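You operate a simulated robot arm through the tools that you are given. There is no shell and no other tool. Be economical: measure what you need, move in short steps, check, and stop when the job is done.

You run a simulated two-armed robot. Do the job below in one go: nothing can be reset, and whatever is moved stays where it is left.

Task
Lay the top board on with both hands, wrap the card's turns, press the film end down.

Only the result counts: the job must be done as asked and must still hold three seconds after the hand-in. Knocking over, shifting, dropping, spilling or breaking anything else fails it.

Robot
Two 7-joint arms with two-finger parallel grippers on one trunk, on a base that drives. Base frame: it is fixed to the floor where the robot stands at the start and does not move with it; the origin is under the middle of the robot, x ahead of it, y to its left, z up. Readings come in cm, degrees, newtons and seconds.
The left shoulder is at the start at [7, 16.3, 127], the right one opposite. With the tool pointing down near the work surface each hand reaches from about 36 to 86 cm from the robot's upright axis, wherever it stands, measured 20 degrees to its own side. Places, roughly: carriage crank [110, -70, 100]; film brake knob [120, -70, 80]; film end [110, 0, 70]; run lever [120, -40, 120]; spindle knob [130, -50, 70]; top of the roll load [100, 0, 90]; turns card [110, -80, 130]; turns knob [110, -50, 140]. Payload 3.43 kg a hand.
The TCP of each hand is the grasp point between the finger pads, 3.4 cm short of the fingertips. In the tool frame z runs along the fingers and y along their closing line. Largest opening 12.8 cm; finger width 2.4, thickness 1.2; the body of the gripper, 4.8 by 13 cm, starts 9.6 cm behind the TCP.
Orientation is told as [roll, pitch, yaw] about the base's x, y, z axes, in that order, counted from this pose: with the fingers straight down and closing along the base's y, the tool's x points along the base's -x, its y along +y and its z along -z.

Tools
- The arms move only by the tool move_arm. It takes "left_targets", "right_targets" or both (then of equal length, played together; a hand with none holds still); each is a list that holds one entry, the list of rows, each a list of 7 numbers: the closure in counts, from 0 (fully open) to 255 (shut), then the shift along the tool's x, y, z in cm, then the turn, a rotation vector about the tool's x, y, z in degrees. In form: [[[jaw, dx, dy, dz, ax, ay, az], ...]]. A call has 1 to 20 rows; each row shifts and turns the commanded pose from where the row before left it, along the tool's axes as they then stand. Rows are played at 5 a second. More than 5 cm and 8.6 degrees between two rows, or a gripper value outside its range, and nothing of the call is played. Where a pose cannot be reached the arm comes as near as it can. A force on the tool above 40 N (or 10 N above the force at the start of the call, whichever is more), or a blocked arm, ends the call early, and 0.2 s more pass. Each finger travels about 15.3 cm/s and halts on what it meets, pressing with about 32 N; the grip force reading is that of the motor and also rises with nothing between the fingers. The clock runs only during rows and for 0.2 s after the last one: add rows that do not move to give the fingers time. The reply holds the time, the measured pose of the TCP, the force on the tool along the base axes, the opening and the grip force, in the units named above and with some noise, with the torque about the TCP (base axes, N m) and any sound that the robot's microphone picked up, and new pictures: "pictures" is both (left out), scene, wrist or none (wrist: the cameras of the hands that moved).
- Cameras (640 x 400 px; columns grow to the right, rows downward): "scene" is now at [14.56, -1.73, 151.9]; the picture's right is [-0.08, -1.00, 0.00], its down [-0.46, 0.04, -0.89] and it looks along [0.89, -0.07, -0.46] (base axes); focal length 214 px, centre (320, 200). "left" rides on the left gripper at [7.6, 1.1, -16] in its tool frame; the picture's right is [-0.15, 0.99, 0.00], its down [-0.88, -0.13, -0.46] and it looks along [-0.45, -0.07, 0.89] (tool axes); focal length 234 px, centre (320, 200). "right" rides on the right gripper at [7.6, -1.1, -16] in its tool frame; the picture's right is [0.15, 0.99, 0.00], its down [-0.88, 0.13, -0.46] and it looks along [-0.45, 0.07, 0.89] (tool axes); focal length 234 px, centre (320, 200). There is no depth. A picture from a camera that has moved, and an enlarged one, comes with that camera's place and axes in the base frame and with its lens. The place of the scene camera against the robot may be out by one fixed shift of up to 1.8 cm in any direction.
- slide_trunk(by): slides the trunk up (or, below 0, down) by that many cm; the arms and the scene camera ride with it, the base frame stays. It gives what a move gives, with no picture.
- roll_base(legs): drives the robot by 1 to 6 legs, each [ahead, left, turn to the left] in cm, cm and degrees, along the robot's own axes; the way and the turn of a leg run together, so that a leg with both is an arc; at most 150 cm and 180 degrees a leg. The arms and the cameras ride along, it lands a little off, and it stops where it bumps. It gives what a move gives, and a new picture of the scene camera.
- pan_tilt(pan, tilt): turns the head with the scene camera to pan (to the left, within 86 degrees either way) and tilt (down, from -29 to 69), counted from straight ahead of the robot. It gives what a move gives, and a new picture of the scene camera.
- close_up(camera, box): a new picture of the part [left, top, right, bottom] of that camera's present view, enlarged. No time passes.
- hand_in(): hands the job in; it is judged then, once.

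Go step by step. Nothing tells you exact positions but the pictures and the camera data: compare them with the known pose of the tool, close in by small moves and look again before you grip or let go. The budget is 120 turns and 260 pictures, counting those below and the enlarged ones. Unless the task says otherwise, let go and move clear before handing in, and close with one line.

The tools are called after "Call:" as a command line: name --argument value ..., lists and objects as JSON in quotes. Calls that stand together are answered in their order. move_arm: Moves the arms, as the interface text tells. Its arguments: {"type":"object","properties":{"left_targets":{"type":"array","items":{"type":"array","items":{"type":"array","items":{"type":"number"}}}},"right_targets":{"type":"array","items":{"type":"array","items":{"type":"array","items":{"type":"number"}}}},"pictures":{"type":"string","enum":["both","scene","wrist","none"]}},"required":[]} The other tools are called the same way: slide_trunk (by) slides the trunk up or down; roll_base (legs) drives the base; pan_tilt (pan, tilt) turns the head that bears the scene camera; close_up (camera, box) takes an enlarged picture of a part of a camera's view; hand_in () hands the job in.

At the start:

```text
time: 0.0
left_ee_pos: [70.49, 24.14, 145.42]
left_orientation: [0.1, 0.0, 0.0]
left_contact_force: [0.5, -0.5, -0.2]
left_torque: [0.0, 0.0, 0.02]
left_width: 12.78
left_grip_force: 0.1
right_ee_pos: [40.43, -17.72, 146.27]
right_orientation: [0.0, -0.1, 0.0]
right_contact_force: [0.0, -0.2, 0.5]
right_torque: [0.01, 0.01, -0.02]
right_width: 12.79
right_grip_force: 0.1
trunk travel left (down, up): [-75.0, 19.0]
robot x, y, heading: [-0.15, -0.09, -0.1]
head pan, tilt: [-4.4, 27.3]
```

scene: 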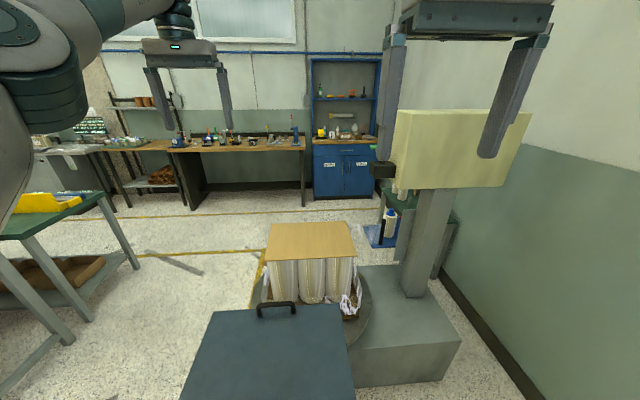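
right: 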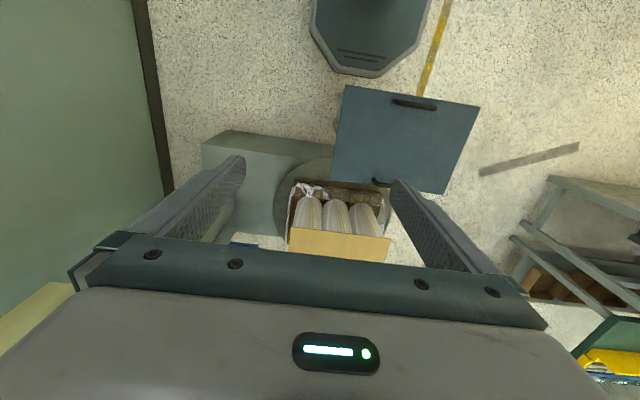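
left: 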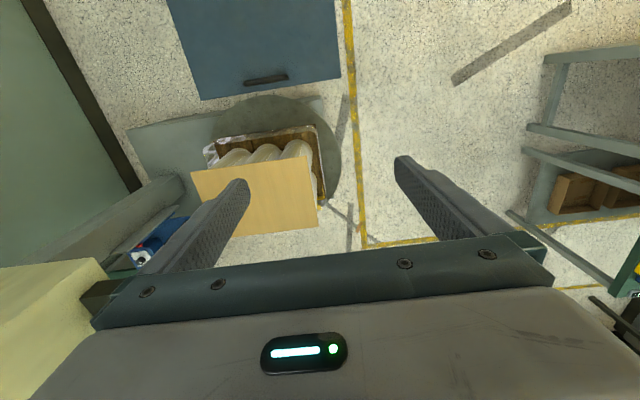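

I see a stretch-wrapper: a load of rolls on a turntable, a blue board with two handles in front, and a machine column to the right. I'll enlarge the key parts first.

Call:
close_up --camera "scene" --box '[180, 200, 420, 400]'

Call:
close_up --camera "scene" --box '[340, 80, 560, 300]'

Call:
close_up --camera "left" --box '[120, 80, 380, 260]'

Call:
pan_tilt --pan -45 --tilt 15

```text
2.00 times, centred on (300, 300) of scene
camera zoom: at [14.56, -1.73, 151.9], right [-0.08, -1.0, 0.0], down [-0.46, 0.04, -0.89], along [0.89, -0.07, -0.46], focal length 429 px, centre (360, 0)
```

zoom: 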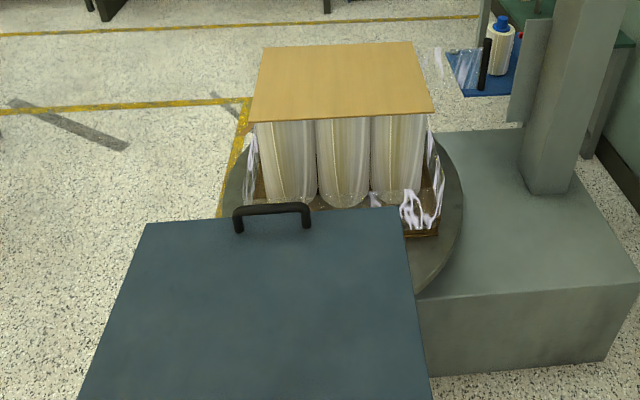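

```text
1.82 times, centred on (450, 190) of scene
camera zoom: at [14.56, -1.73, 151.9], right [-0.08, -1.0, 0.0], down [-0.46, 0.04, -0.89], along [0.89, -0.07, -0.46], focal length 390 px, centre (84, 218)
```

zoom: 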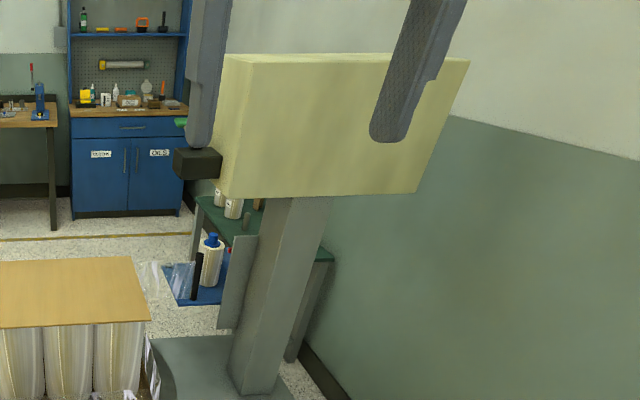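

```text
2.22 times, centred on (250, 170) of left
camera zoom: at [62.89, 25.05, 161.46], right [0.15, 0.99, 0.0], down [0.88, -0.13, 0.46], along [0.45, -0.07, -0.89], focal length 520 px, centre (476, 267)
```

zoom: 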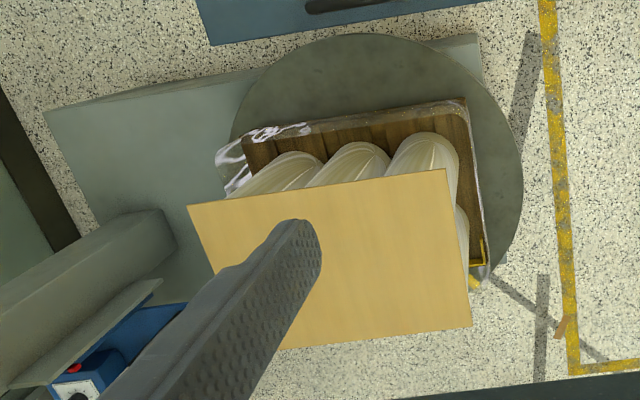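

```text
time: 1.1
left_ee_pos: [70.55, 23.93, 145.54]
left_orientation: [0.0, 0.0, 0.1]
left_contact_force: [0.2, -0.3, 0.5]
left_torque: [0.01, 0.03, -0.03]
left_width: 12.81
left_grip_force: 0.1
right_ee_pos: [40.3, -17.76, 146.14]
right_orientation: [0.0, -0.1, 0.1]
right_contact_force: [-0.6, 1.0, 0.9]
right_torque: [0.01, 0.03, -0.01]
right_width: 12.78
right_grip_force: 0.1
trunk travel left (down, up): [-75.0, 19.0]
robot x, y, heading: [-0.01, -0.11, -0.2]
head pan, tilt: [-45.0, 15.0]
camera scene: at [12.05, -7.62, 153.9], right [-0.71, -0.71, 0.0], down [-0.18, 0.18, -0.97], along [0.68, -0.68, -0.26], focal length 214 px, centre (320, 200)
```

scene: 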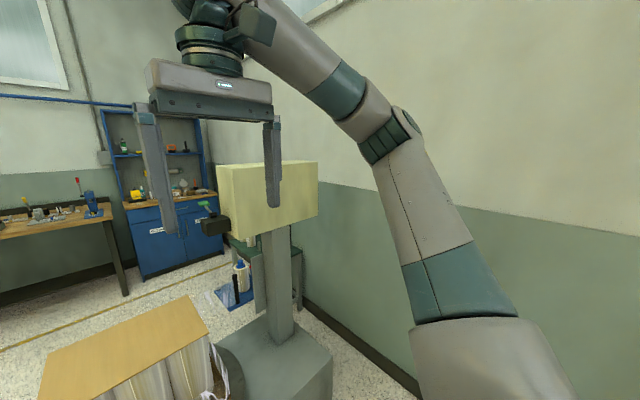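

Tan sheet tops the rolls at about z 89; the blue board with two handles seems to lie at about [47, 9, 88], near me. I look down at it and at the machine.

Call:
pan_tilt --pan 10 --tilt 62

Call:
close_up --camera "right" --box '[240, 60, 500, 290]'

```text
time: 2.3
left_ee_pos: [70.46, 24.02, 145.49]
left_orientation: [-0.1, 0.0, 0.1]
left_contact_force: [-0.5, 0.1, -0.6]
left_torque: [0.03, -0.02, -0.03]
left_width: 12.75
left_grip_force: 0.0
right_ee_pos: [40.44, -17.73, 146.18]
right_orientation: [0.1, 0.0, 0.0]
right_contact_force: [-0.4, -0.6, 0.0]
right_torque: [-0.02, 0.02, -0.02]
right_width: 12.79
right_grip_force: 0.0
trunk travel left (down, up): [-75.0, 19.0]
robot x, y, heading: [-0.4, 0.13, 0.1]
head pan, tilt: [10.0, 62.0]
camera scene: at [11.78, 0.09, 147.04], right [0.17, -0.98, 0.0], down [-0.87, -0.15, -0.47], along [0.46, 0.08, -0.88], focal length 214 px, centre (320, 200)
```

scene: 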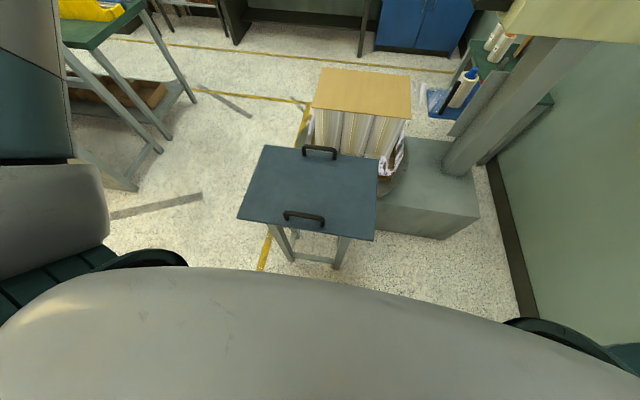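

```text
1.74 times, centred on (370, 175) of right
camera zoom: at [32.81, -18.98, 162.12], right [-0.15, 0.99, 0.0], down [0.88, 0.13, 0.46], along [0.45, 0.07, -0.89], focal length 407 px, centre (233, 244)
```

zoom: 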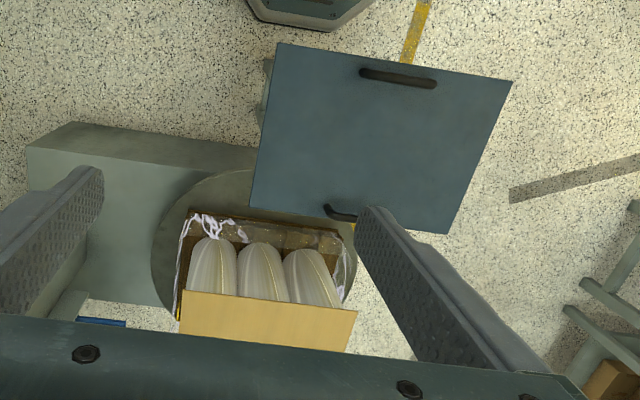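

The blue board on the stool is the top board (two handles, fore and aft in x), the load is at about [96, -3]. I'll drive to the left side and face -y, so each hand gets one handle.

Call:
roll_base --legs '[[0, 72, 0], [47, 0, 0], [0, 0, -90]]'

Call:
pan_tilt --pan 0 --tilt 50

```text
time: 12.4
left_ee_pos: [71.9, 2.22, 145.42]
left_orientation: [0.0, 0.0, -89.0]
left_contact_force: [0.5, -0.1, 0.1]
left_torque: [-0.02, 0.02, 0.02]
left_width: 12.78
left_grip_force: 0.1
right_ee_pos: [29.6, 31.65, 146.18]
right_orientation: [0.1, 0.1, -89.1]
right_contact_force: [-1.2, 0.2, 0.2]
right_torque: [0.04, 0.02, -0.03]
right_width: 12.81
right_grip_force: 0.0
trunk travel left (down, up): [-75.0, 19.0]
robot x, y, heading: [46.71, 72.17, -89.3]
head pan, tilt: [10.0, 62.0]
camera scene: at [48.5, 59.95, 147.04], right [-0.98, -0.19, 0.0], down [-0.17, 0.87, -0.47], along [0.09, -0.46, -0.88], focal length 214 px, centre (320, 200)
```

scene: 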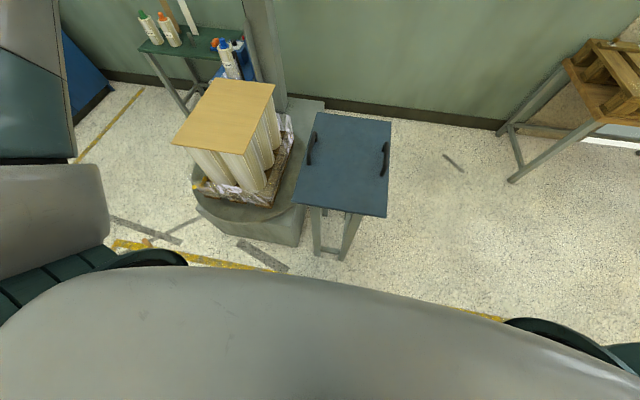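

```text
time: 13.2
left_ee_pos: [71.86, 2.24, 145.38]
left_orientation: [0.1, 0.0, -89.0]
left_contact_force: [-0.3, -0.7, 0.8]
left_torque: [0.0, 0.04, 0.0]
left_width: 12.8
left_grip_force: 0.0
right_ee_pos: [29.66, 31.67, 146.13]
right_orientation: [0.0, 0.0, -89.2]
right_contact_force: [1.5, 0.3, -0.3]
right_torque: [0.02, 0.01, -0.01]
right_width: 12.78
right_grip_force: 0.1
trunk travel left (down, up): [-75.0, 19.0]
robot x, y, heading: [46.62, 72.4, -89.2]
head pan, tilt: [0.0, 50.0]
camera scene: at [47.37, 58.57, 148.52], right [-1.0, -0.02, 0.0], down [-0.01, 0.77, -0.64], along [0.01, -0.64, -0.77], focal length 214 px, centre (320, 200)
```

scene: 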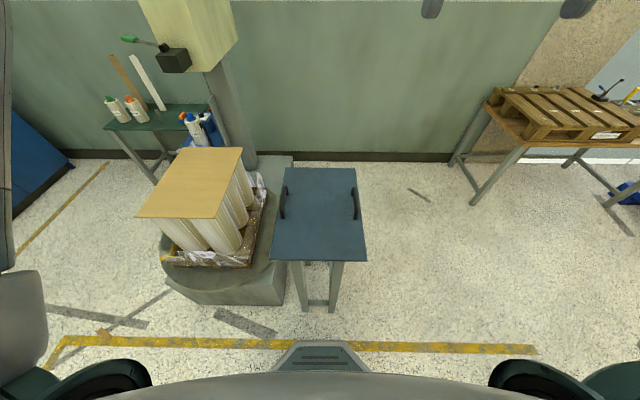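

Both handles are seen: about [61, 11.9] and [35.6, 11.9], running along y, and the fingers already close along x. I bring both hands above them to z ≈ 105.

Call:
move_arm --left_targets '[[[0, 0.8, -0.9, 3.3, 0, 0, 0], [0, 0.8, -0.9, 3.3, 0, 0, 0], [0, 0.8, -0.9, 3.3, 0, 0, 0], [0, 0.8, -0.9, 3.3, 0, 0, 0], [0, 0.8, -0.9, 3.3, 0, 0, 0], [0, 0.8, -0.9, 3.3, 0, 0, 0], [0, 0.8, -0.9, 3.3, 0, 0, 0], [0, 0.8, -0.9, 3.3, 0, 0, 0], [0, 0.8, -0.9, 3.3, 0, 0, 0], [0, 0.8, -0.9, 3.3, 0, 0, 0], [0, 0.8, -0.9, 3.3, 0, 0, 0], [0, 0.8, -0.9, 3.3, 0, 0, 0]]]' --right_targets '[[[0, -1.65, 0.5, 3.3, 0, 0, 0], [0, -1.65, 0.5, 3.3, 0, 0, 0], [0, -1.65, 0.5, 3.3, 0, 0, 0], [0, -1.65, 0.5, 3.3, 0, 0, 0], [0, -1.65, 0.5, 3.3, 0, 0, 0], [0, -1.65, 0.5, 3.3, 0, 0, 0], [0, -1.65, 0.5, 3.3, 0, 0, 0], [0, -1.65, 0.5, 3.3, 0, 0, 0], [0, -1.65, 0.5, 3.3, 0, 0, 0], [0, -1.65, 0.5, 3.3, 0, 0, 0], [0, -1.65, 0.5, 3.3, 0, 0, 0], [0, -1.65, 0.5, 3.3, 0, 0, 0]]]'

```text
time: 15.8
left_ee_pos: [61.01, 11.4, 105.93]
left_orientation: [0.0, 0.1, -89.1]
left_contact_force: [-0.1, 0.0, 0.4]
left_torque: [-0.02, -0.03, 0.02]
left_width: 12.8
left_grip_force: 0.0
right_ee_pos: [35.89, 11.68, 106.57]
right_orientation: [0.0, 0.0, -89.1]
right_contact_force: [-0.1, 0.0, 0.2]
right_torque: [0.04, 0.0, 0.01]
right_width: 12.78
right_grip_force: 0.1
trunk travel left (down, up): [-75.0, 19.0]
robot x, y, heading: [47.08, 72.08, -89.0]
head pan, tilt: [0.0, 50.0]
camera scene: at [47.39, 58.39, 148.52], right [-1.0, -0.02, 0.0], down [-0.01, 0.77, -0.64], along [0.01, -0.64, -0.77], focal length 214 px, centre (320, 200)
camera right: at [34.66, 19.26, 122.43], right [0.99, 0.16, 0.0], down [0.14, -0.88, 0.46], along [0.07, -0.45, -0.89], focal length 234 px, centre (320, 200)
camera left: at [61.91, 18.94, 121.85], right [0.99, -0.13, 0.0], down [-0.12, -0.88, 0.46], along [-0.06, -0.45, -0.89], focal length 234 px, centre (320, 200)
```

scene: 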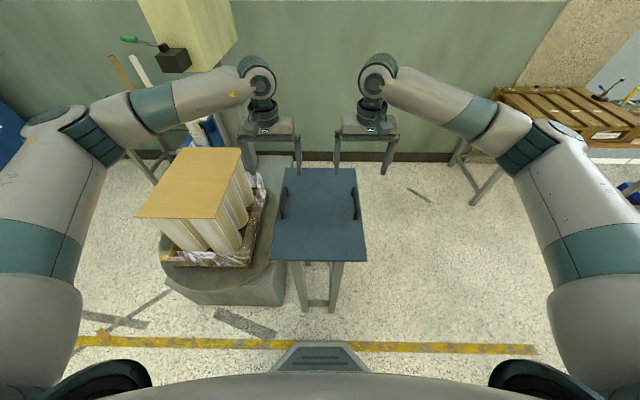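
right: 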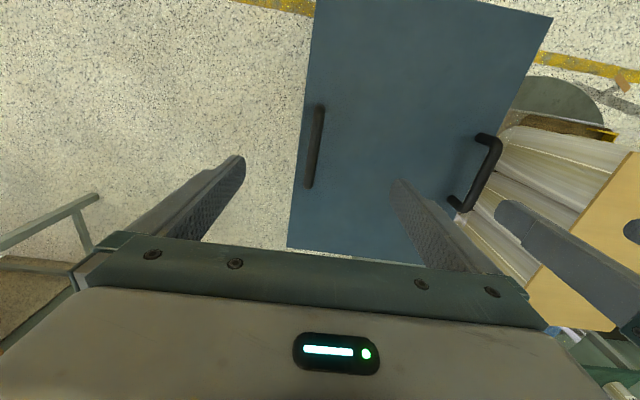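
left: 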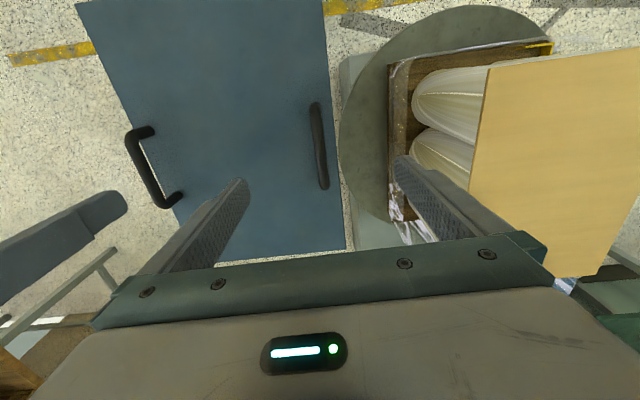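

Handle bars look to be at z ≈ 89.5 on a board top at ≈ 86, centred at [60.6, 10.9] and [35.2, 11]. I descend most of the way and check.

Call:
move_arm --left_targets '[[[0, -0.3, -0.2, 2.8, 0, 0, 0], [0, -0.2, -0.2, 2.8, 0, 0, 0], [0, 0, 0, 2.8, 0, 0, 0], [0, 0, 0, 2.8, 0, 0, 0], [0, 0, 0, 2.6, 0, 0, 0], [0, 0, 0, 0, 0, 0, 0]]]' --right_targets '[[[0, -0.3, -0.3, 2.9, 0, 0, 0], [0, -0.3, -0.3, 2.9, 0, 0, 0], [0, 0, 0, 2.9, 0, 0, 0], [0, 0, 0, 2.9, 0, 0, 0], [0, 0, 0, 2.9, 0, 0, 0], [0, 0, 0, 0, 0, 0, 0]]]' --pictures "wrist"

```text
time: 17.2
left_ee_pos: [60.44, 11.04, 92.11]
left_orientation: [0.0, 0.0, -89.0]
left_contact_force: [-0.4, -0.2, 0.0]
left_torque: [-0.02, -0.01, 0.0]
left_width: 12.79
left_grip_force: 0.1
right_ee_pos: [35.32, 11.42, 92.05]
right_orientation: [0.1, 0.0, -89.1]
right_contact_force: [-0.1, 0.4, 0.9]
right_torque: [0.01, -0.01, 0.0]
right_width: 12.79
right_grip_force: 0.0
trunk travel left (down, up): [-75.0, 19.0]
robot x, y, heading: [46.51, 72.62, -89.0]
head pan, tilt: [0.0, 50.0]
camera right: at [34.08, 18.95, 107.92], right [0.99, 0.16, 0.0], down [0.14, -0.88, 0.46], along [0.07, -0.45, -0.89], focal length 234 px, centre (320, 200)
camera left: at [61.49, 18.71, 108.09], right [0.99, -0.13, 0.0], down [-0.12, -0.88, 0.46], along [-0.06, -0.45, -0.89], focal length 234 px, centre (320, 200)
```

right: 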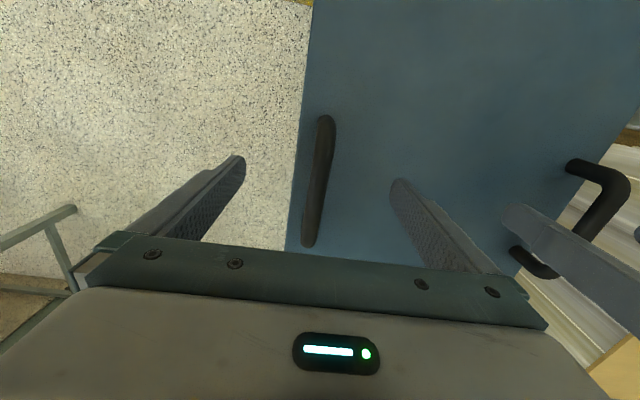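
left: 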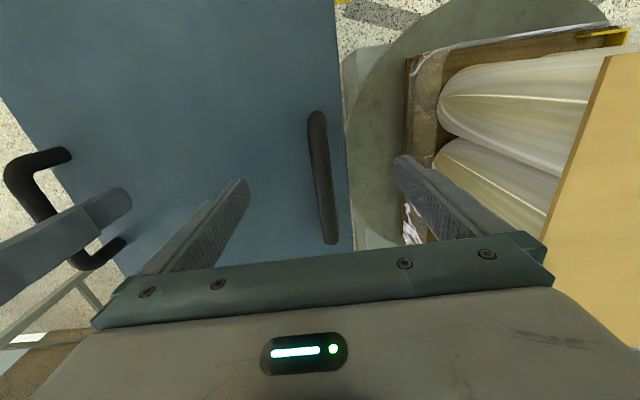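

Both bars sit midway between the fingers. Down the last 2 cm, then close on both.

Call:
move_arm --left_targets '[[[0, 0, 0, 1.0, 0, 0, 0], [0, 0, 0, 0.8, 0, 0, 0], [0, 0, 0, 0, 0, 0, 0], [255, 0, 0, 0, 0, 0, 0], [255, 0, 0, 0, 0, 0, 0], [255, 0, 0, 0, 0, 0, 0], [255, 0, 0, 0, 0, 0, 0], [255, 0, 0, 0, 0, 0, 0]]]' --right_targets '[[[0, 0, 0, 1.0, 0, 0, 0], [0, 0, 0, 0.8, 0, 0, 0], [0, 0, 0, 0, 0, 0, 0], [255, 0, 0, 0, 0, 0, 0], [255, 0, 0, 0, 0, 0, 0], [255, 0, 0, 0, 0, 0, 0], [255, 0, 0, 0, 0, 0, 0], [255, 0, 0, 0, 0, 0, 0]]]'

```text
time: 19.0
left_ee_pos: [60.73, 11.1, 90.31]
left_orientation: [0.2, 0.0, -88.9]
left_contact_force: [32.1, 2.6, 2.1]
left_torque: [0.03, -0.14, -0.74]
left_width: 1.6
left_grip_force: 32.5
right_ee_pos: [35.2, 11.43, 90.25]
right_orientation: [-0.2, -0.1, -89.3]
right_contact_force: [-28.3, -1.4, 0.4]
right_torque: [0.25, 0.17, -0.52]
right_width: 1.57
right_grip_force: 32.3
trunk travel left (down, up): [-75.0, 19.0]
robot x, y, heading: [46.94, 72.44, -89.2]
head pan, tilt: [0.0, 50.0]
camera scene: at [47.43, 58.59, 148.53], right [-1.0, -0.02, 0.0], down [-0.01, 0.77, -0.64], along [0.01, -0.64, -0.77], focal length 214 px, centre (320, 200)
camera right: at [34.01, 18.89, 106.18], right [0.99, 0.16, 0.0], down [0.14, -0.88, 0.45], along [0.07, -0.45, -0.89], focal length 234 px, centre (320, 200)
camera left: at [61.62, 18.66, 106.25], right [0.99, -0.13, 0.0], down [-0.12, -0.88, 0.46], along [-0.05, -0.45, -0.89], focal length 234 px, centre (320, 200)
```

scene: 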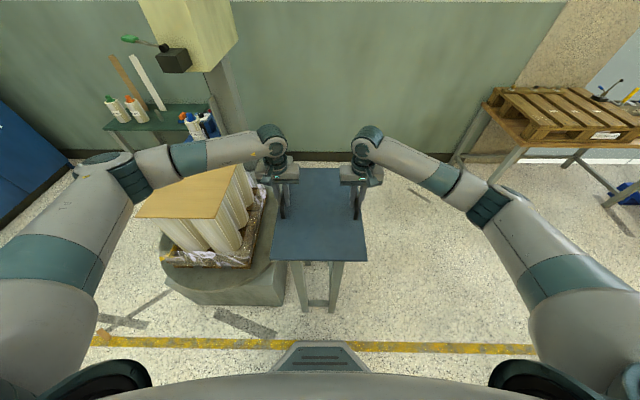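
right: 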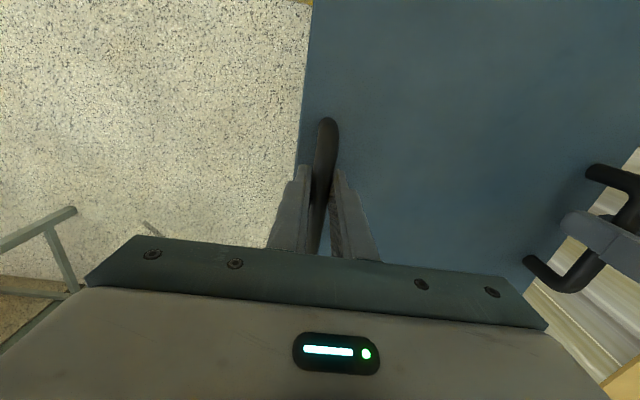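
left: 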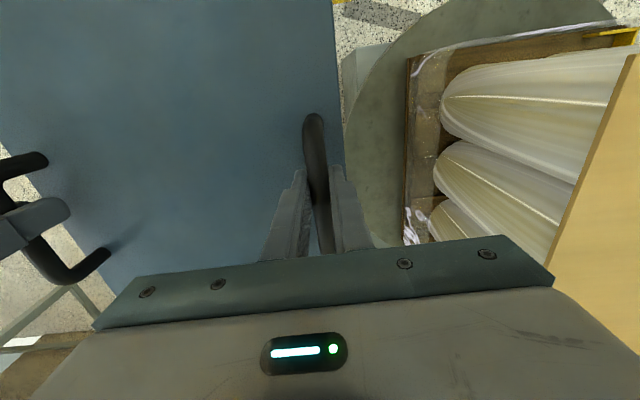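

Both handles are held; the hands squeeze inward a bit, so I relieve that and then lift slowly with both.

Call:
move_arm --left_targets '[[[255, 0, 0.3, 0, 0, 0, 0], [255, 0, 0, 0, 0, 0, 0], [255, 0, 0, -0.5, 0, 0, 0], [255, 0, 0, -0.5, 0, 0, 0], [255, 0, 0, 0, 0, 0, 0]]]' --right_targets '[[[255, 0, -0.15, 0, 0, 0, 0], [255, 0, 0, 0, 0, 0, 0], [255, 0, 0, -0.5, 0, 0, 0], [255, 0, 0, -0.5, 0, 0, 0], [255, 0, 0, 0, 0, 0, 0]]]' --pictures "none"

```text
time: 20.2
left_ee_pos: [60.83, 11.05, 91.23]
left_orientation: [0.0, 0.1, -89.1]
left_contact_force: [19.9, 4.3, -2.2]
left_torque: [0.3, -0.08, -0.59]
left_width: 1.56
left_grip_force: 32.1
right_ee_pos: [35.03, 11.37, 91.29]
right_orientation: [-0.1, 0.0, -89.1]
right_contact_force: [-18.6, -4.2, -1.5]
right_torque: [-0.25, 0.11, -0.54]
right_width: 1.57
right_grip_force: 32.0
trunk travel left (down, up): [-75.0, 19.0]
robot x, y, heading: [46.98, 72.25, -89.5]
head pan, tilt: [0.0, 50.0]
```

Force dropped to about 19 N; I relax a little more and lift 10 cm.

Call:
move_arm --left_targets '[[[255, 0, 0.3, -1, 0, 0, 0], [255, 0, 0, -1.5, 0, 0, 0], [255, 0, 0, -1.5, 0, 0, 0], [255, 0, 0, -1.5, 0, 0, 0], [255, 0, 0, -1.5, 0, 0, 0], [255, 0, 0, -1.5, 0, 0, 0], [255, 0, 0, -1.5, 0, 0, 0], [255, 0, 0, 0, 0, 0, 0]]]' --right_targets '[[[255, 0, -0.2, -1, 0, 0, 0], [255, 0, 0, -1.5, 0, 0, 0], [255, 0, 0, -1.5, 0, 0, 0], [255, 0, 0, -1.5, 0, 0, 0], [255, 0, 0, -1.5, 0, 0, 0], [255, 0, 0, -1.5, 0, 0, 0], [255, 0, 0, -1.5, 0, 0, 0], [255, 0, 0, 0, 0, 0, 0]]]'

```text
time: 22.0
left_ee_pos: [60.84, 11.03, 101.27]
left_orientation: [-0.3, 0.1, -89.2]
left_contact_force: [-35.1, 4.4, -1.9]
left_torque: [-0.02, 0.21, -0.51]
left_width: 1.53
left_grip_force: 32.3
right_ee_pos: [35.32, 11.37, 101.23]
right_orientation: [0.4, 0.0, -89.1]
right_contact_force: [35.4, -4.9, -2.0]
right_torque: [0.11, -0.15, -0.57]
right_width: 1.56
right_grip_force: 32.3
trunk travel left (down, up): [-75.0, 19.0]
robot x, y, heading: [46.66, 72.49, -89.1]
head pan, tilt: [0.0, 50.0]
camera scene: at [47.39, 58.47, 148.51], right [-1.0, -0.02, 0.0], down [-0.01, 0.77, -0.64], along [0.01, -0.64, -0.77], focal length 214 px, centre (320, 200)
camera right: at [33.9, 18.81, 117.17], right [0.99, 0.16, 0.01], down [0.14, -0.88, 0.46], along [0.08, -0.45, -0.89], focal length 234 px, centre (320, 200)
camera left: at [61.94, 18.62, 117.25], right [0.99, -0.13, 0.0], down [-0.12, -0.88, 0.46], along [-0.06, -0.45, -0.89], focal length 234 px, centre (320, 200)
```

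scene: 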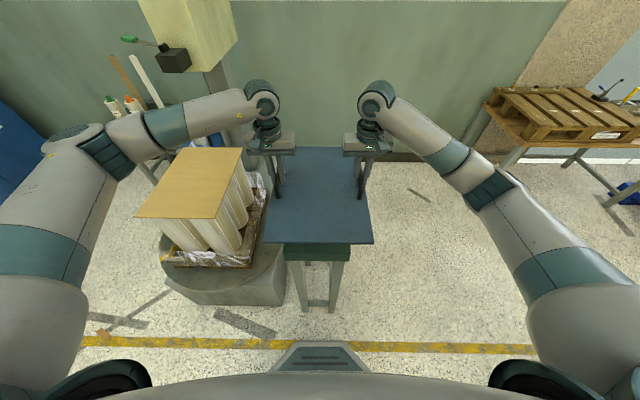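
right: 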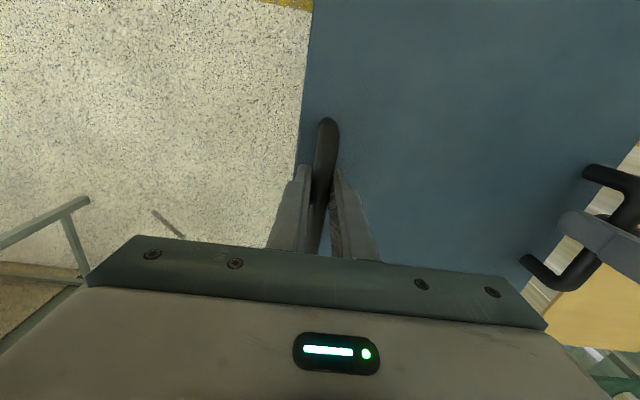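
left: 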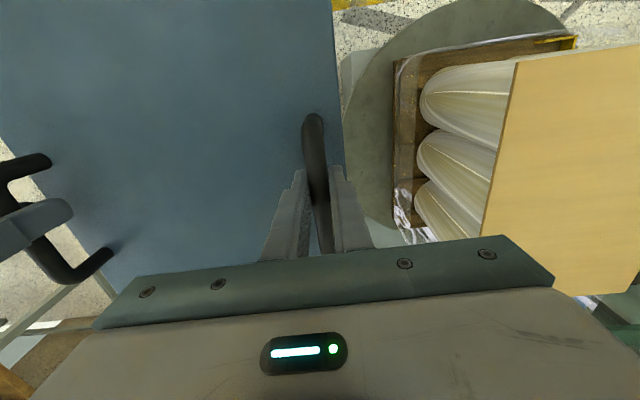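

The board is up and level, clear of the stool. I measure the load top more closely before sliding over.

Call:
close_up --camera "scene" --box '[120, 130, 280, 230]'

Call:
move_arm --left_targets '[[[255, 0, -0.17, 0, 0, 0, 0], [255, 0, 0, 0, 0, 0, 0]]]' --right_targets '[[[255, 0, 0.17, 0, 0, 0, 0], [255, 0, 0, 0, 0, 0, 0]]]' --pictures "none"

```text
4.00 times, centred on (200, 180) of scene
camera zoom: at [47.39, 58.47, 148.51], right [-1.0, -0.02, 0.0], down [-0.01, 0.77, -0.64], along [0.01, -0.64, -0.77], focal length 858 px, centre (800, 280)
```

zoom: 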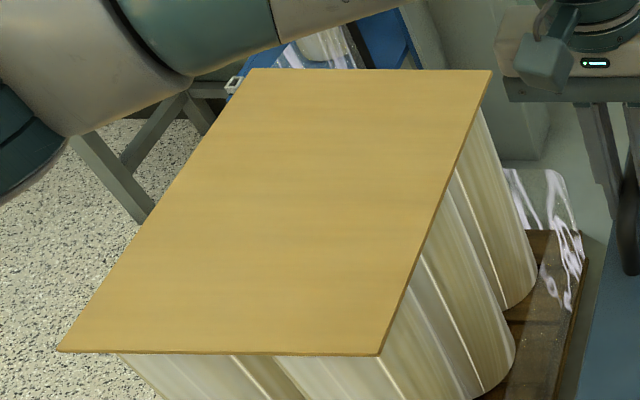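

```text
time: 22.6
left_ee_pos: [60.92, 11.06, 101.36]
left_orientation: [-0.1, 0.0, -89.1]
left_contact_force: [-28.6, 5.5, -2.4]
left_torque: [-0.21, 0.16, -0.62]
left_width: 1.54
left_grip_force: 31.9
right_ee_pos: [35.26, 11.28, 101.12]
right_orientation: [0.1, 0.0, -89.0]
right_contact_force: [27.9, -4.6, -2.6]
right_torque: [0.2, -0.15, -0.57]
right_width: 1.55
right_grip_force: 32.0
trunk travel left (down, up): [-75.0, 19.0]
robot x, y, heading: [46.65, 72.65, -89.1]
head pan, tilt: [0.0, 50.0]
```

Load top spans x 83.5–110.6, y −21.2–17.9, so its centre is about [97.1, −1.7]. I drive 49 cm to my left (+x) with the board held.

Call:
move_arm --left_targets '[[[255, 0, -0.12, 0, 0, 0, 0], [255, 0, 0, 0, 0, 0, 0]]]' --right_targets '[[[255, 0, 0.12, 0, 0, 0, 0], [255, 0, 0, 0, 0, 0, 0]]]' --pictures "none"

Call:
roll_base --legs '[[0, 49, 0]]'

```text
time: 23.2
left_ee_pos: [60.91, 11.01, 101.27]
left_orientation: [0.2, 0.1, -89.0]
left_contact_force: [-16.9, 4.7, -3.5]
left_torque: [0.07, 0.1, -0.66]
left_width: 1.57
left_grip_force: 32.5
right_ee_pos: [35.21, 11.38, 101.15]
right_orientation: [0.0, 0.0, -89.3]
right_contact_force: [17.3, -4.7, -2.9]
right_torque: [0.03, -0.15, -0.57]
right_width: 1.52
right_grip_force: 32.1
trunk travel left (down, up): [-75.0, 19.0]
robot x, y, heading: [46.92, 72.35, -89.2]
head pan, tilt: [0.0, 50.0]
```

```text
time: 26.1
left_ee_pos: [109.65, 11.76, 101.37]
left_orientation: [0.0, 0.0, -89.3]
left_contact_force: [8.7, 4.6, -2.0]
left_torque: [0.03, -0.02, -0.63]
left_width: 1.54
left_grip_force: 32.1
right_ee_pos: [84.17, 12.01, 101.35]
right_orientation: [-0.1, 0.1, -89.4]
right_contact_force: [-8.3, -5.4, -2.0]
right_torque: [0.06, 0.03, -0.54]
right_width: 1.52
right_grip_force: 31.9
trunk travel left (down, up): [-75.0, 19.0]
robot x, y, heading: [95.95, 73.35, -89.2]
head pan, tilt: [0.0, 50.0]
camera scene: at [96.45, 59.17, 148.52], right [-1.0, -0.01, 0.0], down [-0.01, 0.77, -0.64], along [0.01, -0.64, -0.77], focal length 214 px, centre (320, 200)
```

scene: 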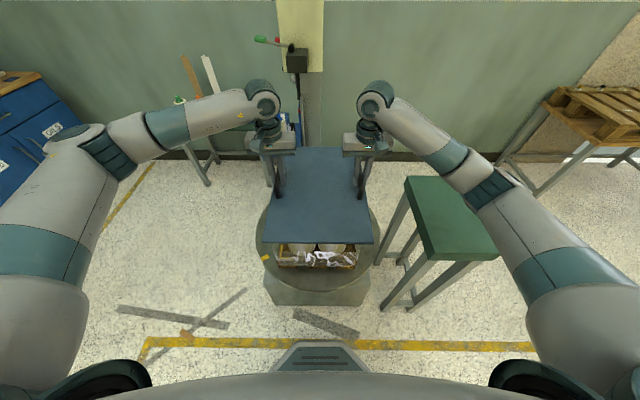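

Board centre is at x ≈ 96.9 and about 12.5 cm short in y. I extend both arms by 12.5 cm together.

Call:
move_arm --left_targets '[[[255, -1.5, 0, 0, 0, 0, 0], [255, -1.5, 0, 0, 0, 0, 0], [255, -1.5, 0, 0, 0, 0, 0], [255, -1.5, 0, 0, 0, 0, 0], [255, -1.5, 0, 0, 0, 0, 0], [255, -1.5, 0, 0, 0, 0, 0], [255, -1.5, 0, 0, 0, 0, 0], [255, -1.5, 0, 0, 0, 0, 0], [255, -0.5, 0, 0, 0, 0, 0], [255, 0, 0, 0, 0, 0, 0]]]' --right_targets '[[[255, -1.5, 0, 0, 0, 0, 0], [255, -1.5, 0, 0, 0, 0, 0], [255, -1.5, 0, 0, 0, 0, 0], [255, -1.5, 0, 0, 0, 0, 0], [255, -1.5, 0, 0, 0, 0, 0], [255, -1.5, 0, 0, 0, 0, 0], [255, -1.5, 0, 0, 0, 0, 0], [255, -1.5, 0, 0, 0, 0, 0], [255, -0.5, 0, 0, 0, 0, 0], [255, 0, 0, 0, 0, 0, 0]]]'

Call:
close_up --camera "scene" --box '[220, 120, 420, 290]'

```text
time: 28.3
left_ee_pos: [109.92, -0.83, 101.16]
left_orientation: [0.0, 0.0, -89.4]
left_contact_force: [-4.2, 3.5, -3.1]
left_torque: [0.13, 0.02, -0.66]
left_width: 1.55
left_grip_force: 32.0
right_ee_pos: [84.35, -0.56, 101.19]
right_orientation: [0.0, 0.0, -89.3]
right_contact_force: [5.1, -5.1, -2.8]
right_torque: [-0.05, -0.02, -0.54]
right_width: 1.55
right_grip_force: 32.2
trunk travel left (down, up): [-75.0, 19.0]
robot x, y, heading: [95.7, 72.78, -88.9]
head pan, tilt: [0.0, 50.0]
camera scene: at [96.48, 59.17, 148.52], right [-1.0, -0.01, 0.0], down [-0.01, 0.77, -0.64], along [0.01, -0.64, -0.77], focal length 214 px, centre (320, 200)
camera right: at [83.09, 7.0, 117.14], right [0.99, 0.16, 0.0], down [0.14, -0.88, 0.45], along [0.07, -0.45, -0.89], focal length 234 px, centre (320, 200)
camera left: at [110.89, 6.67, 117.22], right [0.99, -0.13, 0.0], down [-0.12, -0.88, 0.46], along [-0.06, -0.45, -0.89], focal length 234 px, centre (320, 200)
```

scene: 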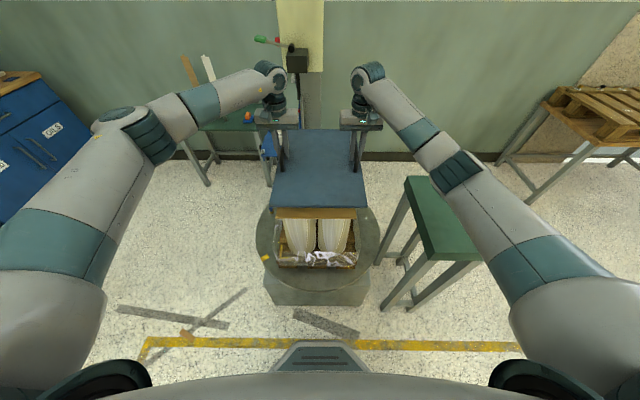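
right: 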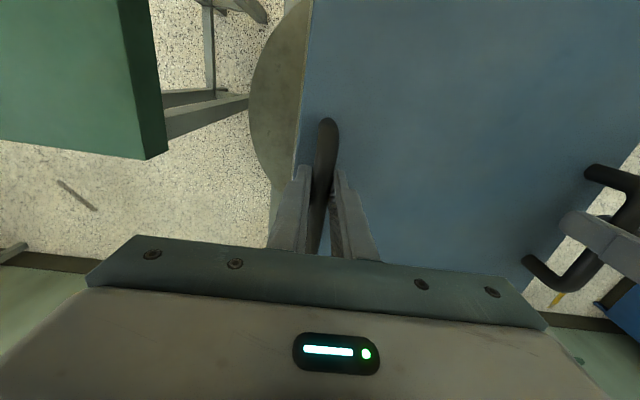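
left: 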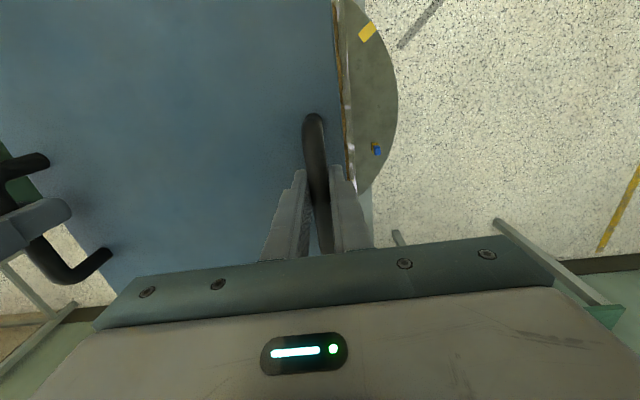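

```text
2.35 times, centred on (320, 205) of scene
camera zoom: at [96.48, 59.17, 148.52], right [-1.0, -0.01, 0.0], down [-0.01, 0.77, -0.64], along [0.01, -0.64, -0.77], focal length 505 px, centre (320, 188)
```

zoom: 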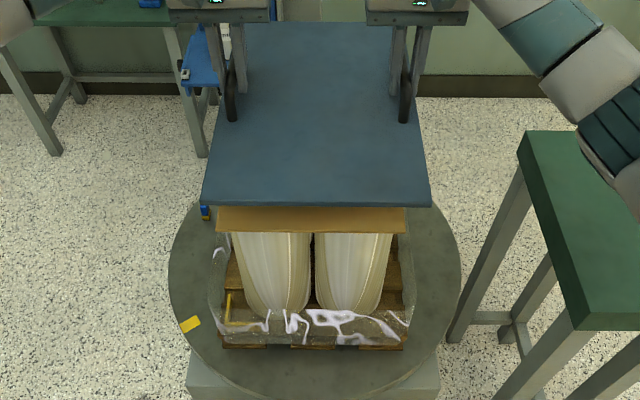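

The board is over the load, about 1° turned and 0.5 cm far. I correct that and lower to just above the sheet.

Call:
move_arm --left_targets '[[[255, 0.4, 0.1, 0, 0, 0, -0.6], [255, 0.4, 0.2, 0, 0, 0, -0.6], [255, 0, 0, 1, 0, 0, 0], [255, 0, 0, 1, 0, 0, 0], [255, 0, 0, 1, 0, 0, 0], [255, 0, 0, 1, 0, 0, 0], [255, 0, 0, 0, 0, 0, 0]]]' --right_targets '[[[255, 0.1, 0.1, 0, 0, 0, -0.6], [255, 0.1, 0.2, 0, 0, 0, -0.6], [255, 0, 0, 1, 0, 0, 0], [255, 0, 0, 1, 0, 0, 0], [255, 0, 0, 1, 0, 0, 0], [255, 0, 0, 1, 0, 0, 0], [255, 0, 0, 0, 0, 0, 0]]]' --pictures "scene"

Call:
close_up --camera "scene" --box '[220, 120, 420, 290]'

```text
time: 29.9
left_ee_pos: [110.27, 0.08, 97.27]
left_orientation: [0.0, -0.1, -88.1]
left_contact_force: [-1.1, 3.5, -2.1]
left_torque: [-0.09, 0.03, -0.54]
left_width: 1.55
left_grip_force: 32.0
right_ee_pos: [84.56, -0.38, 97.34]
right_orientation: [-0.1, 0.1, -88.2]
right_contact_force: [0.5, -3.4, -2.9]
right_torque: [0.17, 0.0, -0.37]
right_width: 1.53
right_grip_force: 32.3
trunk travel left (down, up): [-75.0, 19.0]
robot x, y, heading: [96.01, 73.1, -89.4]
head pan, tilt: [0.0, 50.0]
camera scene: at [96.48, 59.19, 148.52], right [-1.0, -0.01, 0.0], down [-0.01, 0.77, -0.64], along [0.01, -0.64, -0.77], focal length 214 px, centre (320, 200)
```

scene: 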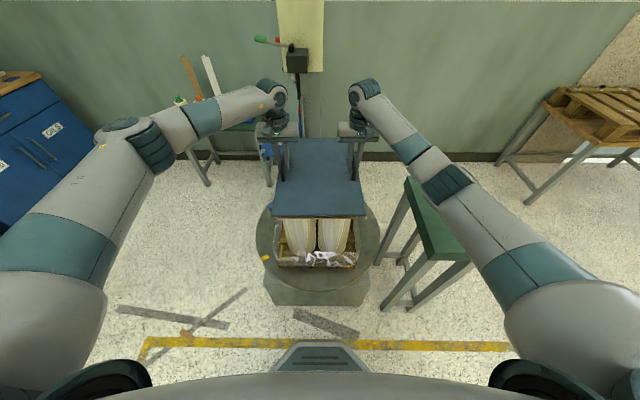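

```text
2.35 times, centred on (320, 205) of scene
camera zoom: at [96.48, 59.19, 148.52], right [-1.0, -0.01, 0.0], down [-0.01, 0.77, -0.64], along [0.01, -0.64, -0.77], focal length 505 px, centre (320, 188)
```

zoom: 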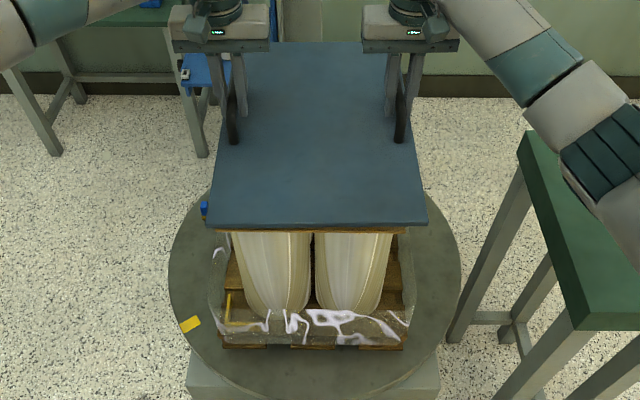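

Aligned; needs about +0.7 cm in x. Then lower gently until contact shows.

Call:
move_arm --left_targets '[[[255, 0, 0.35, 0, 0, 0, 0], [255, 0, 0.35, 0, 0, 0, 0], [255, 0, 0, 0.4, 0, 0, 0], [255, 0, 0, 0.4, 0, 0, 0], [255, 0, 0, 0.3, 0, 0, 0], [255, 0, 0, 0, 0, 0, 0]]]' --right_targets '[[[255, 0, 0.35, 0, 0, 0, 0], [255, 0, 0.35, 0, 0, 0, 0], [255, 0, 0, 0.4, 0, 0, 0], [255, 0, 0, 0.4, 0, 0, 0], [255, 0, 0, 0.3, 0, 0, 0], [255, 0, 0, 0, 0, 0, 0]]]' --pictures "none"

Call:
close_up --camera "scene" --box '[270, 190, 370, 240]'

```text
time: 31.3
left_ee_pos: [110.85, -0.02, 96.08]
left_orientation: [0.0, -0.1, -88.0]
left_contact_force: [-0.4, 3.4, -2.0]
left_torque: [0.27, 0.03, -0.55]
left_width: 1.57
left_grip_force: 31.8
right_ee_pos: [85.49, -0.28, 96.09]
right_orientation: [-0.1, 0.1, -88.2]
right_contact_force: [1.2, -3.0, -2.7]
right_torque: [-0.15, -0.03, -0.45]
right_width: 1.57
right_grip_force: 31.8
trunk travel left (down, up): [-75.0, 19.0]
robot x, y, heading: [95.91, 72.77, -89.3]
head pan, tilt: [0.0, 50.0]
```

```text
6.40 times, centred on (320, 215) of scene
camera zoom: at [96.47, 59.15, 148.52], right [-1.0, -0.01, 0.0], down [-0.01, 0.77, -0.64], along [0.01, -0.64, -0.77], focal length 1373 px, centre (320, 104)
```

zoom: 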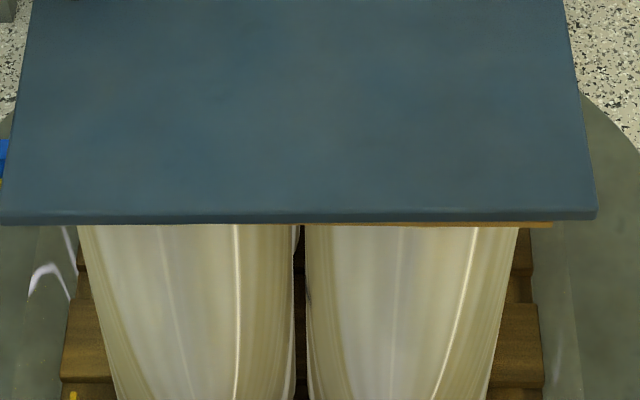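

Still hanging free, nearly touching; small +x trim and further down.

Call:
move_arm --left_targets '[[[255, 0.1, 0.3, 0, 0, 0, 0], [255, 0, 0, 0.3, 0, 0, 0], [255, 0, 0, 0.3, 0, 0, 0], [255, 0, 0, 0.2, 0, 0, 0], [255, 0, 0, 0, 0, 0, 0]]]' --right_targets '[[[255, 0.2, 0.3, 0, 0, 0, 0], [255, 0, 0, 0.3, 0, 0, 0], [255, 0, 0, 0.3, 0, 0, 0], [255, 0, 0, 0.2, 0, 0, 0], [255, 0, 0, 0, 0, 0, 0]]]' --pictures "none"

Call:
close_up --camera "scene" --box '[270, 190, 370, 240]'

```text
time: 32.5
left_ee_pos: [111.2, 0.09, 95.22]
left_orientation: [0.0, 0.0, -88.0]
left_contact_force: [-2.7, 3.7, -2.4]
left_torque: [0.04, -0.01, -0.56]
left_width: 1.54
left_grip_force: 31.8
right_ee_pos: [85.52, -0.01, 95.41]
right_orientation: [-0.1, 0.1, -88.2]
right_contact_force: [2.3, -3.5, -2.3]
right_torque: [-0.02, -0.02, -0.5]
right_width: 1.57
right_grip_force: 31.5
trunk travel left (down, up): [-75.0, 19.0]
robot x, y, heading: [96.01, 72.77, -89.3]
head pan, tilt: [0.0, 50.0]
```

```text
6.40 times, centred on (320, 215) of scene
camera zoom: at [96.46, 59.15, 148.52], right [-1.0, -0.01, 0.0], down [-0.01, 0.77, -0.64], along [0.01, -0.64, -0.77], focal length 1373 px, centre (320, 104)
```

zoom: 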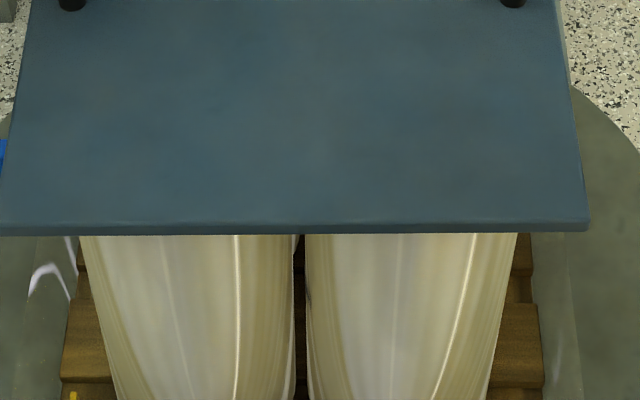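

No contact yet; continue down in small steps.

Call:
move_arm --left_targets '[[[255, 0, 0, 0.25, 0, 0, 0], [255, 0, 0, 0.25, 0, 0, 0], [255, 0, 0, 0, 0, 0, 0]]]' --right_targets '[[[255, 0, 0, 0.25, 0, 0, 0], [255, 0, 0, 0.25, 0, 0, 0], [255, 0, 0, 0, 0, 0, 0]]]' --pictures "none"

Call:
move_arm --left_targets '[[[255, 0, 0, 0.25, 0, 0, 0], [255, 0, 0, 0.15, 0, 0, 0], [255, 0, 0, 0, 0, 0, 0]]]' --right_targets '[[[255, 0, 0, 0.25, 0, 0, 0], [255, 0, 0, 0.15, 0, 0, 0], [255, 0, 0, 0, 0, 0, 0]]]' --pictures "none"

Call:
close_up --camera "scene" --box '[270, 190, 370, 240]'

```text
time: 33.3
left_ee_pos: [111.2, 0.08, 94.83]
left_orientation: [0.0, 0.0, -88.1]
left_contact_force: [-4.0, 4.1, -2.4]
left_torque: [0.15, 0.04, -0.65]
left_width: 1.57
left_grip_force: 31.9
right_ee_pos: [85.56, 0.02, 94.77]
right_orientation: [-0.1, 0.0, -88.2]
right_contact_force: [3.3, -3.9, -1.9]
right_torque: [-0.1, 0.02, -0.54]
right_width: 1.54
right_grip_force: 32.1
trunk travel left (down, up): [-75.0, 19.0]
robot x, y, heading: [96.05, 72.8, -89.3]
head pan, tilt: [0.0, 50.0]
```

```text
time: 34.1
left_ee_pos: [111.18, 0.09, 94.37]
left_orientation: [0.0, 0.0, -88.1]
left_contact_force: [-3.3, 4.6, -2.7]
left_torque: [0.02, -0.02, -0.64]
left_width: 1.54
left_grip_force: 32.3
right_ee_pos: [85.61, 0.01, 94.42]
right_orientation: [-0.1, 0.1, -88.2]
right_contact_force: [2.7, -3.9, -2.1]
right_torque: [0.09, -0.08, -0.51]
right_width: 1.55
right_grip_force: 31.8
trunk travel left (down, up): [-75.0, 19.0]
robot x, y, heading: [95.83, 72.76, -89.4]
head pan, tilt: [0.0, 50.0]
```

```text
6.40 times, centred on (320, 215) of scene
camera zoom: at [96.48, 59.16, 148.52], right [-1.0, -0.01, 0.0], down [-0.01, 0.77, -0.64], along [0.01, -0.64, -0.77], focal length 1373 px, centre (320, 104)
```

zoom: 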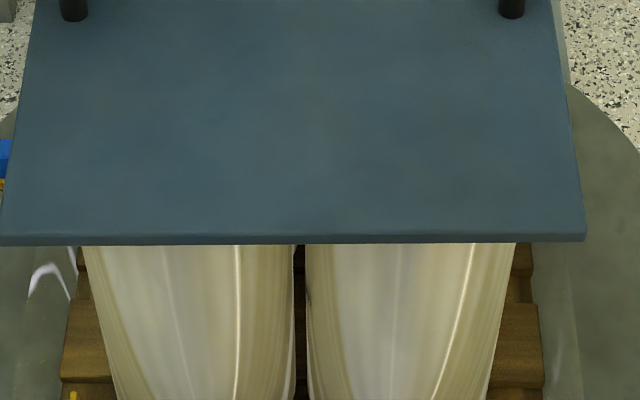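

Call:
move_arm --left_targets '[[[255, 0, 0, 0.2, 0, 0, 0], [255, 0, 0, 0.2, 0, 0, 0], [255, 0, 0, 0, 0, 0, 0]]]' --right_targets '[[[255, 0, 0, 0.2, 0, 0, 0], [255, 0, 0, 0.2, 0, 0, 0], [255, 0, 0, 0, 0, 0, 0]]]' --pictures "none"

Call:
move_arm --left_targets '[[[255, 0, 0, 0.2, 0, 0, 0], [255, 0, 0, 0.2, 0, 0, 0], [255, 0, 0, 0, 0, 0, 0]]]' --right_targets '[[[255, 0, 0, 0.2, 0, 0, 0], [255, 0, 0, 0.2, 0, 0, 0], [255, 0, 0, 0, 0, 0, 0]]]' --pictures "none"

```text
time: 34.9
left_ee_pos: [111.08, 0.1, 93.99]
left_orientation: [0.0, -0.1, -87.9]
left_contact_force: [-3.8, 4.1, -2.6]
left_torque: [0.09, 0.03, -0.59]
left_width: 1.56
left_grip_force: 32.2
right_ee_pos: [85.52, -0.0, 94.14]
right_orientation: [0.0, 0.1, -88.1]
right_contact_force: [3.7, -3.6, -1.7]
right_torque: [-0.09, 0.0, -0.52]
right_width: 1.57
right_grip_force: 31.8
trunk travel left (down, up): [-75.0, 19.0]
robot x, y, heading: [95.66, 73.16, -89.7]
head pan, tilt: [0.0, 50.0]
```

```text
time: 35.7
left_ee_pos: [111.21, 0.11, 93.59]
left_orientation: [-0.1, 0.1, -88.0]
left_contact_force: [-3.2, 4.7, -2.1]
left_torque: [0.1, 0.05, -0.66]
left_width: 1.56
left_grip_force: 32.0
right_ee_pos: [85.5, 0.13, 93.6]
right_orientation: [0.0, 0.0, -88.2]
right_contact_force: [3.1, -4.0, -2.0]
right_torque: [0.02, 0.03, -0.53]
right_width: 1.55
right_grip_force: 32.0
trunk travel left (down, up): [-75.0, 19.0]
robot x, y, heading: [95.86, 73.14, -89.3]
head pan, tilt: [0.0, 50.0]
```

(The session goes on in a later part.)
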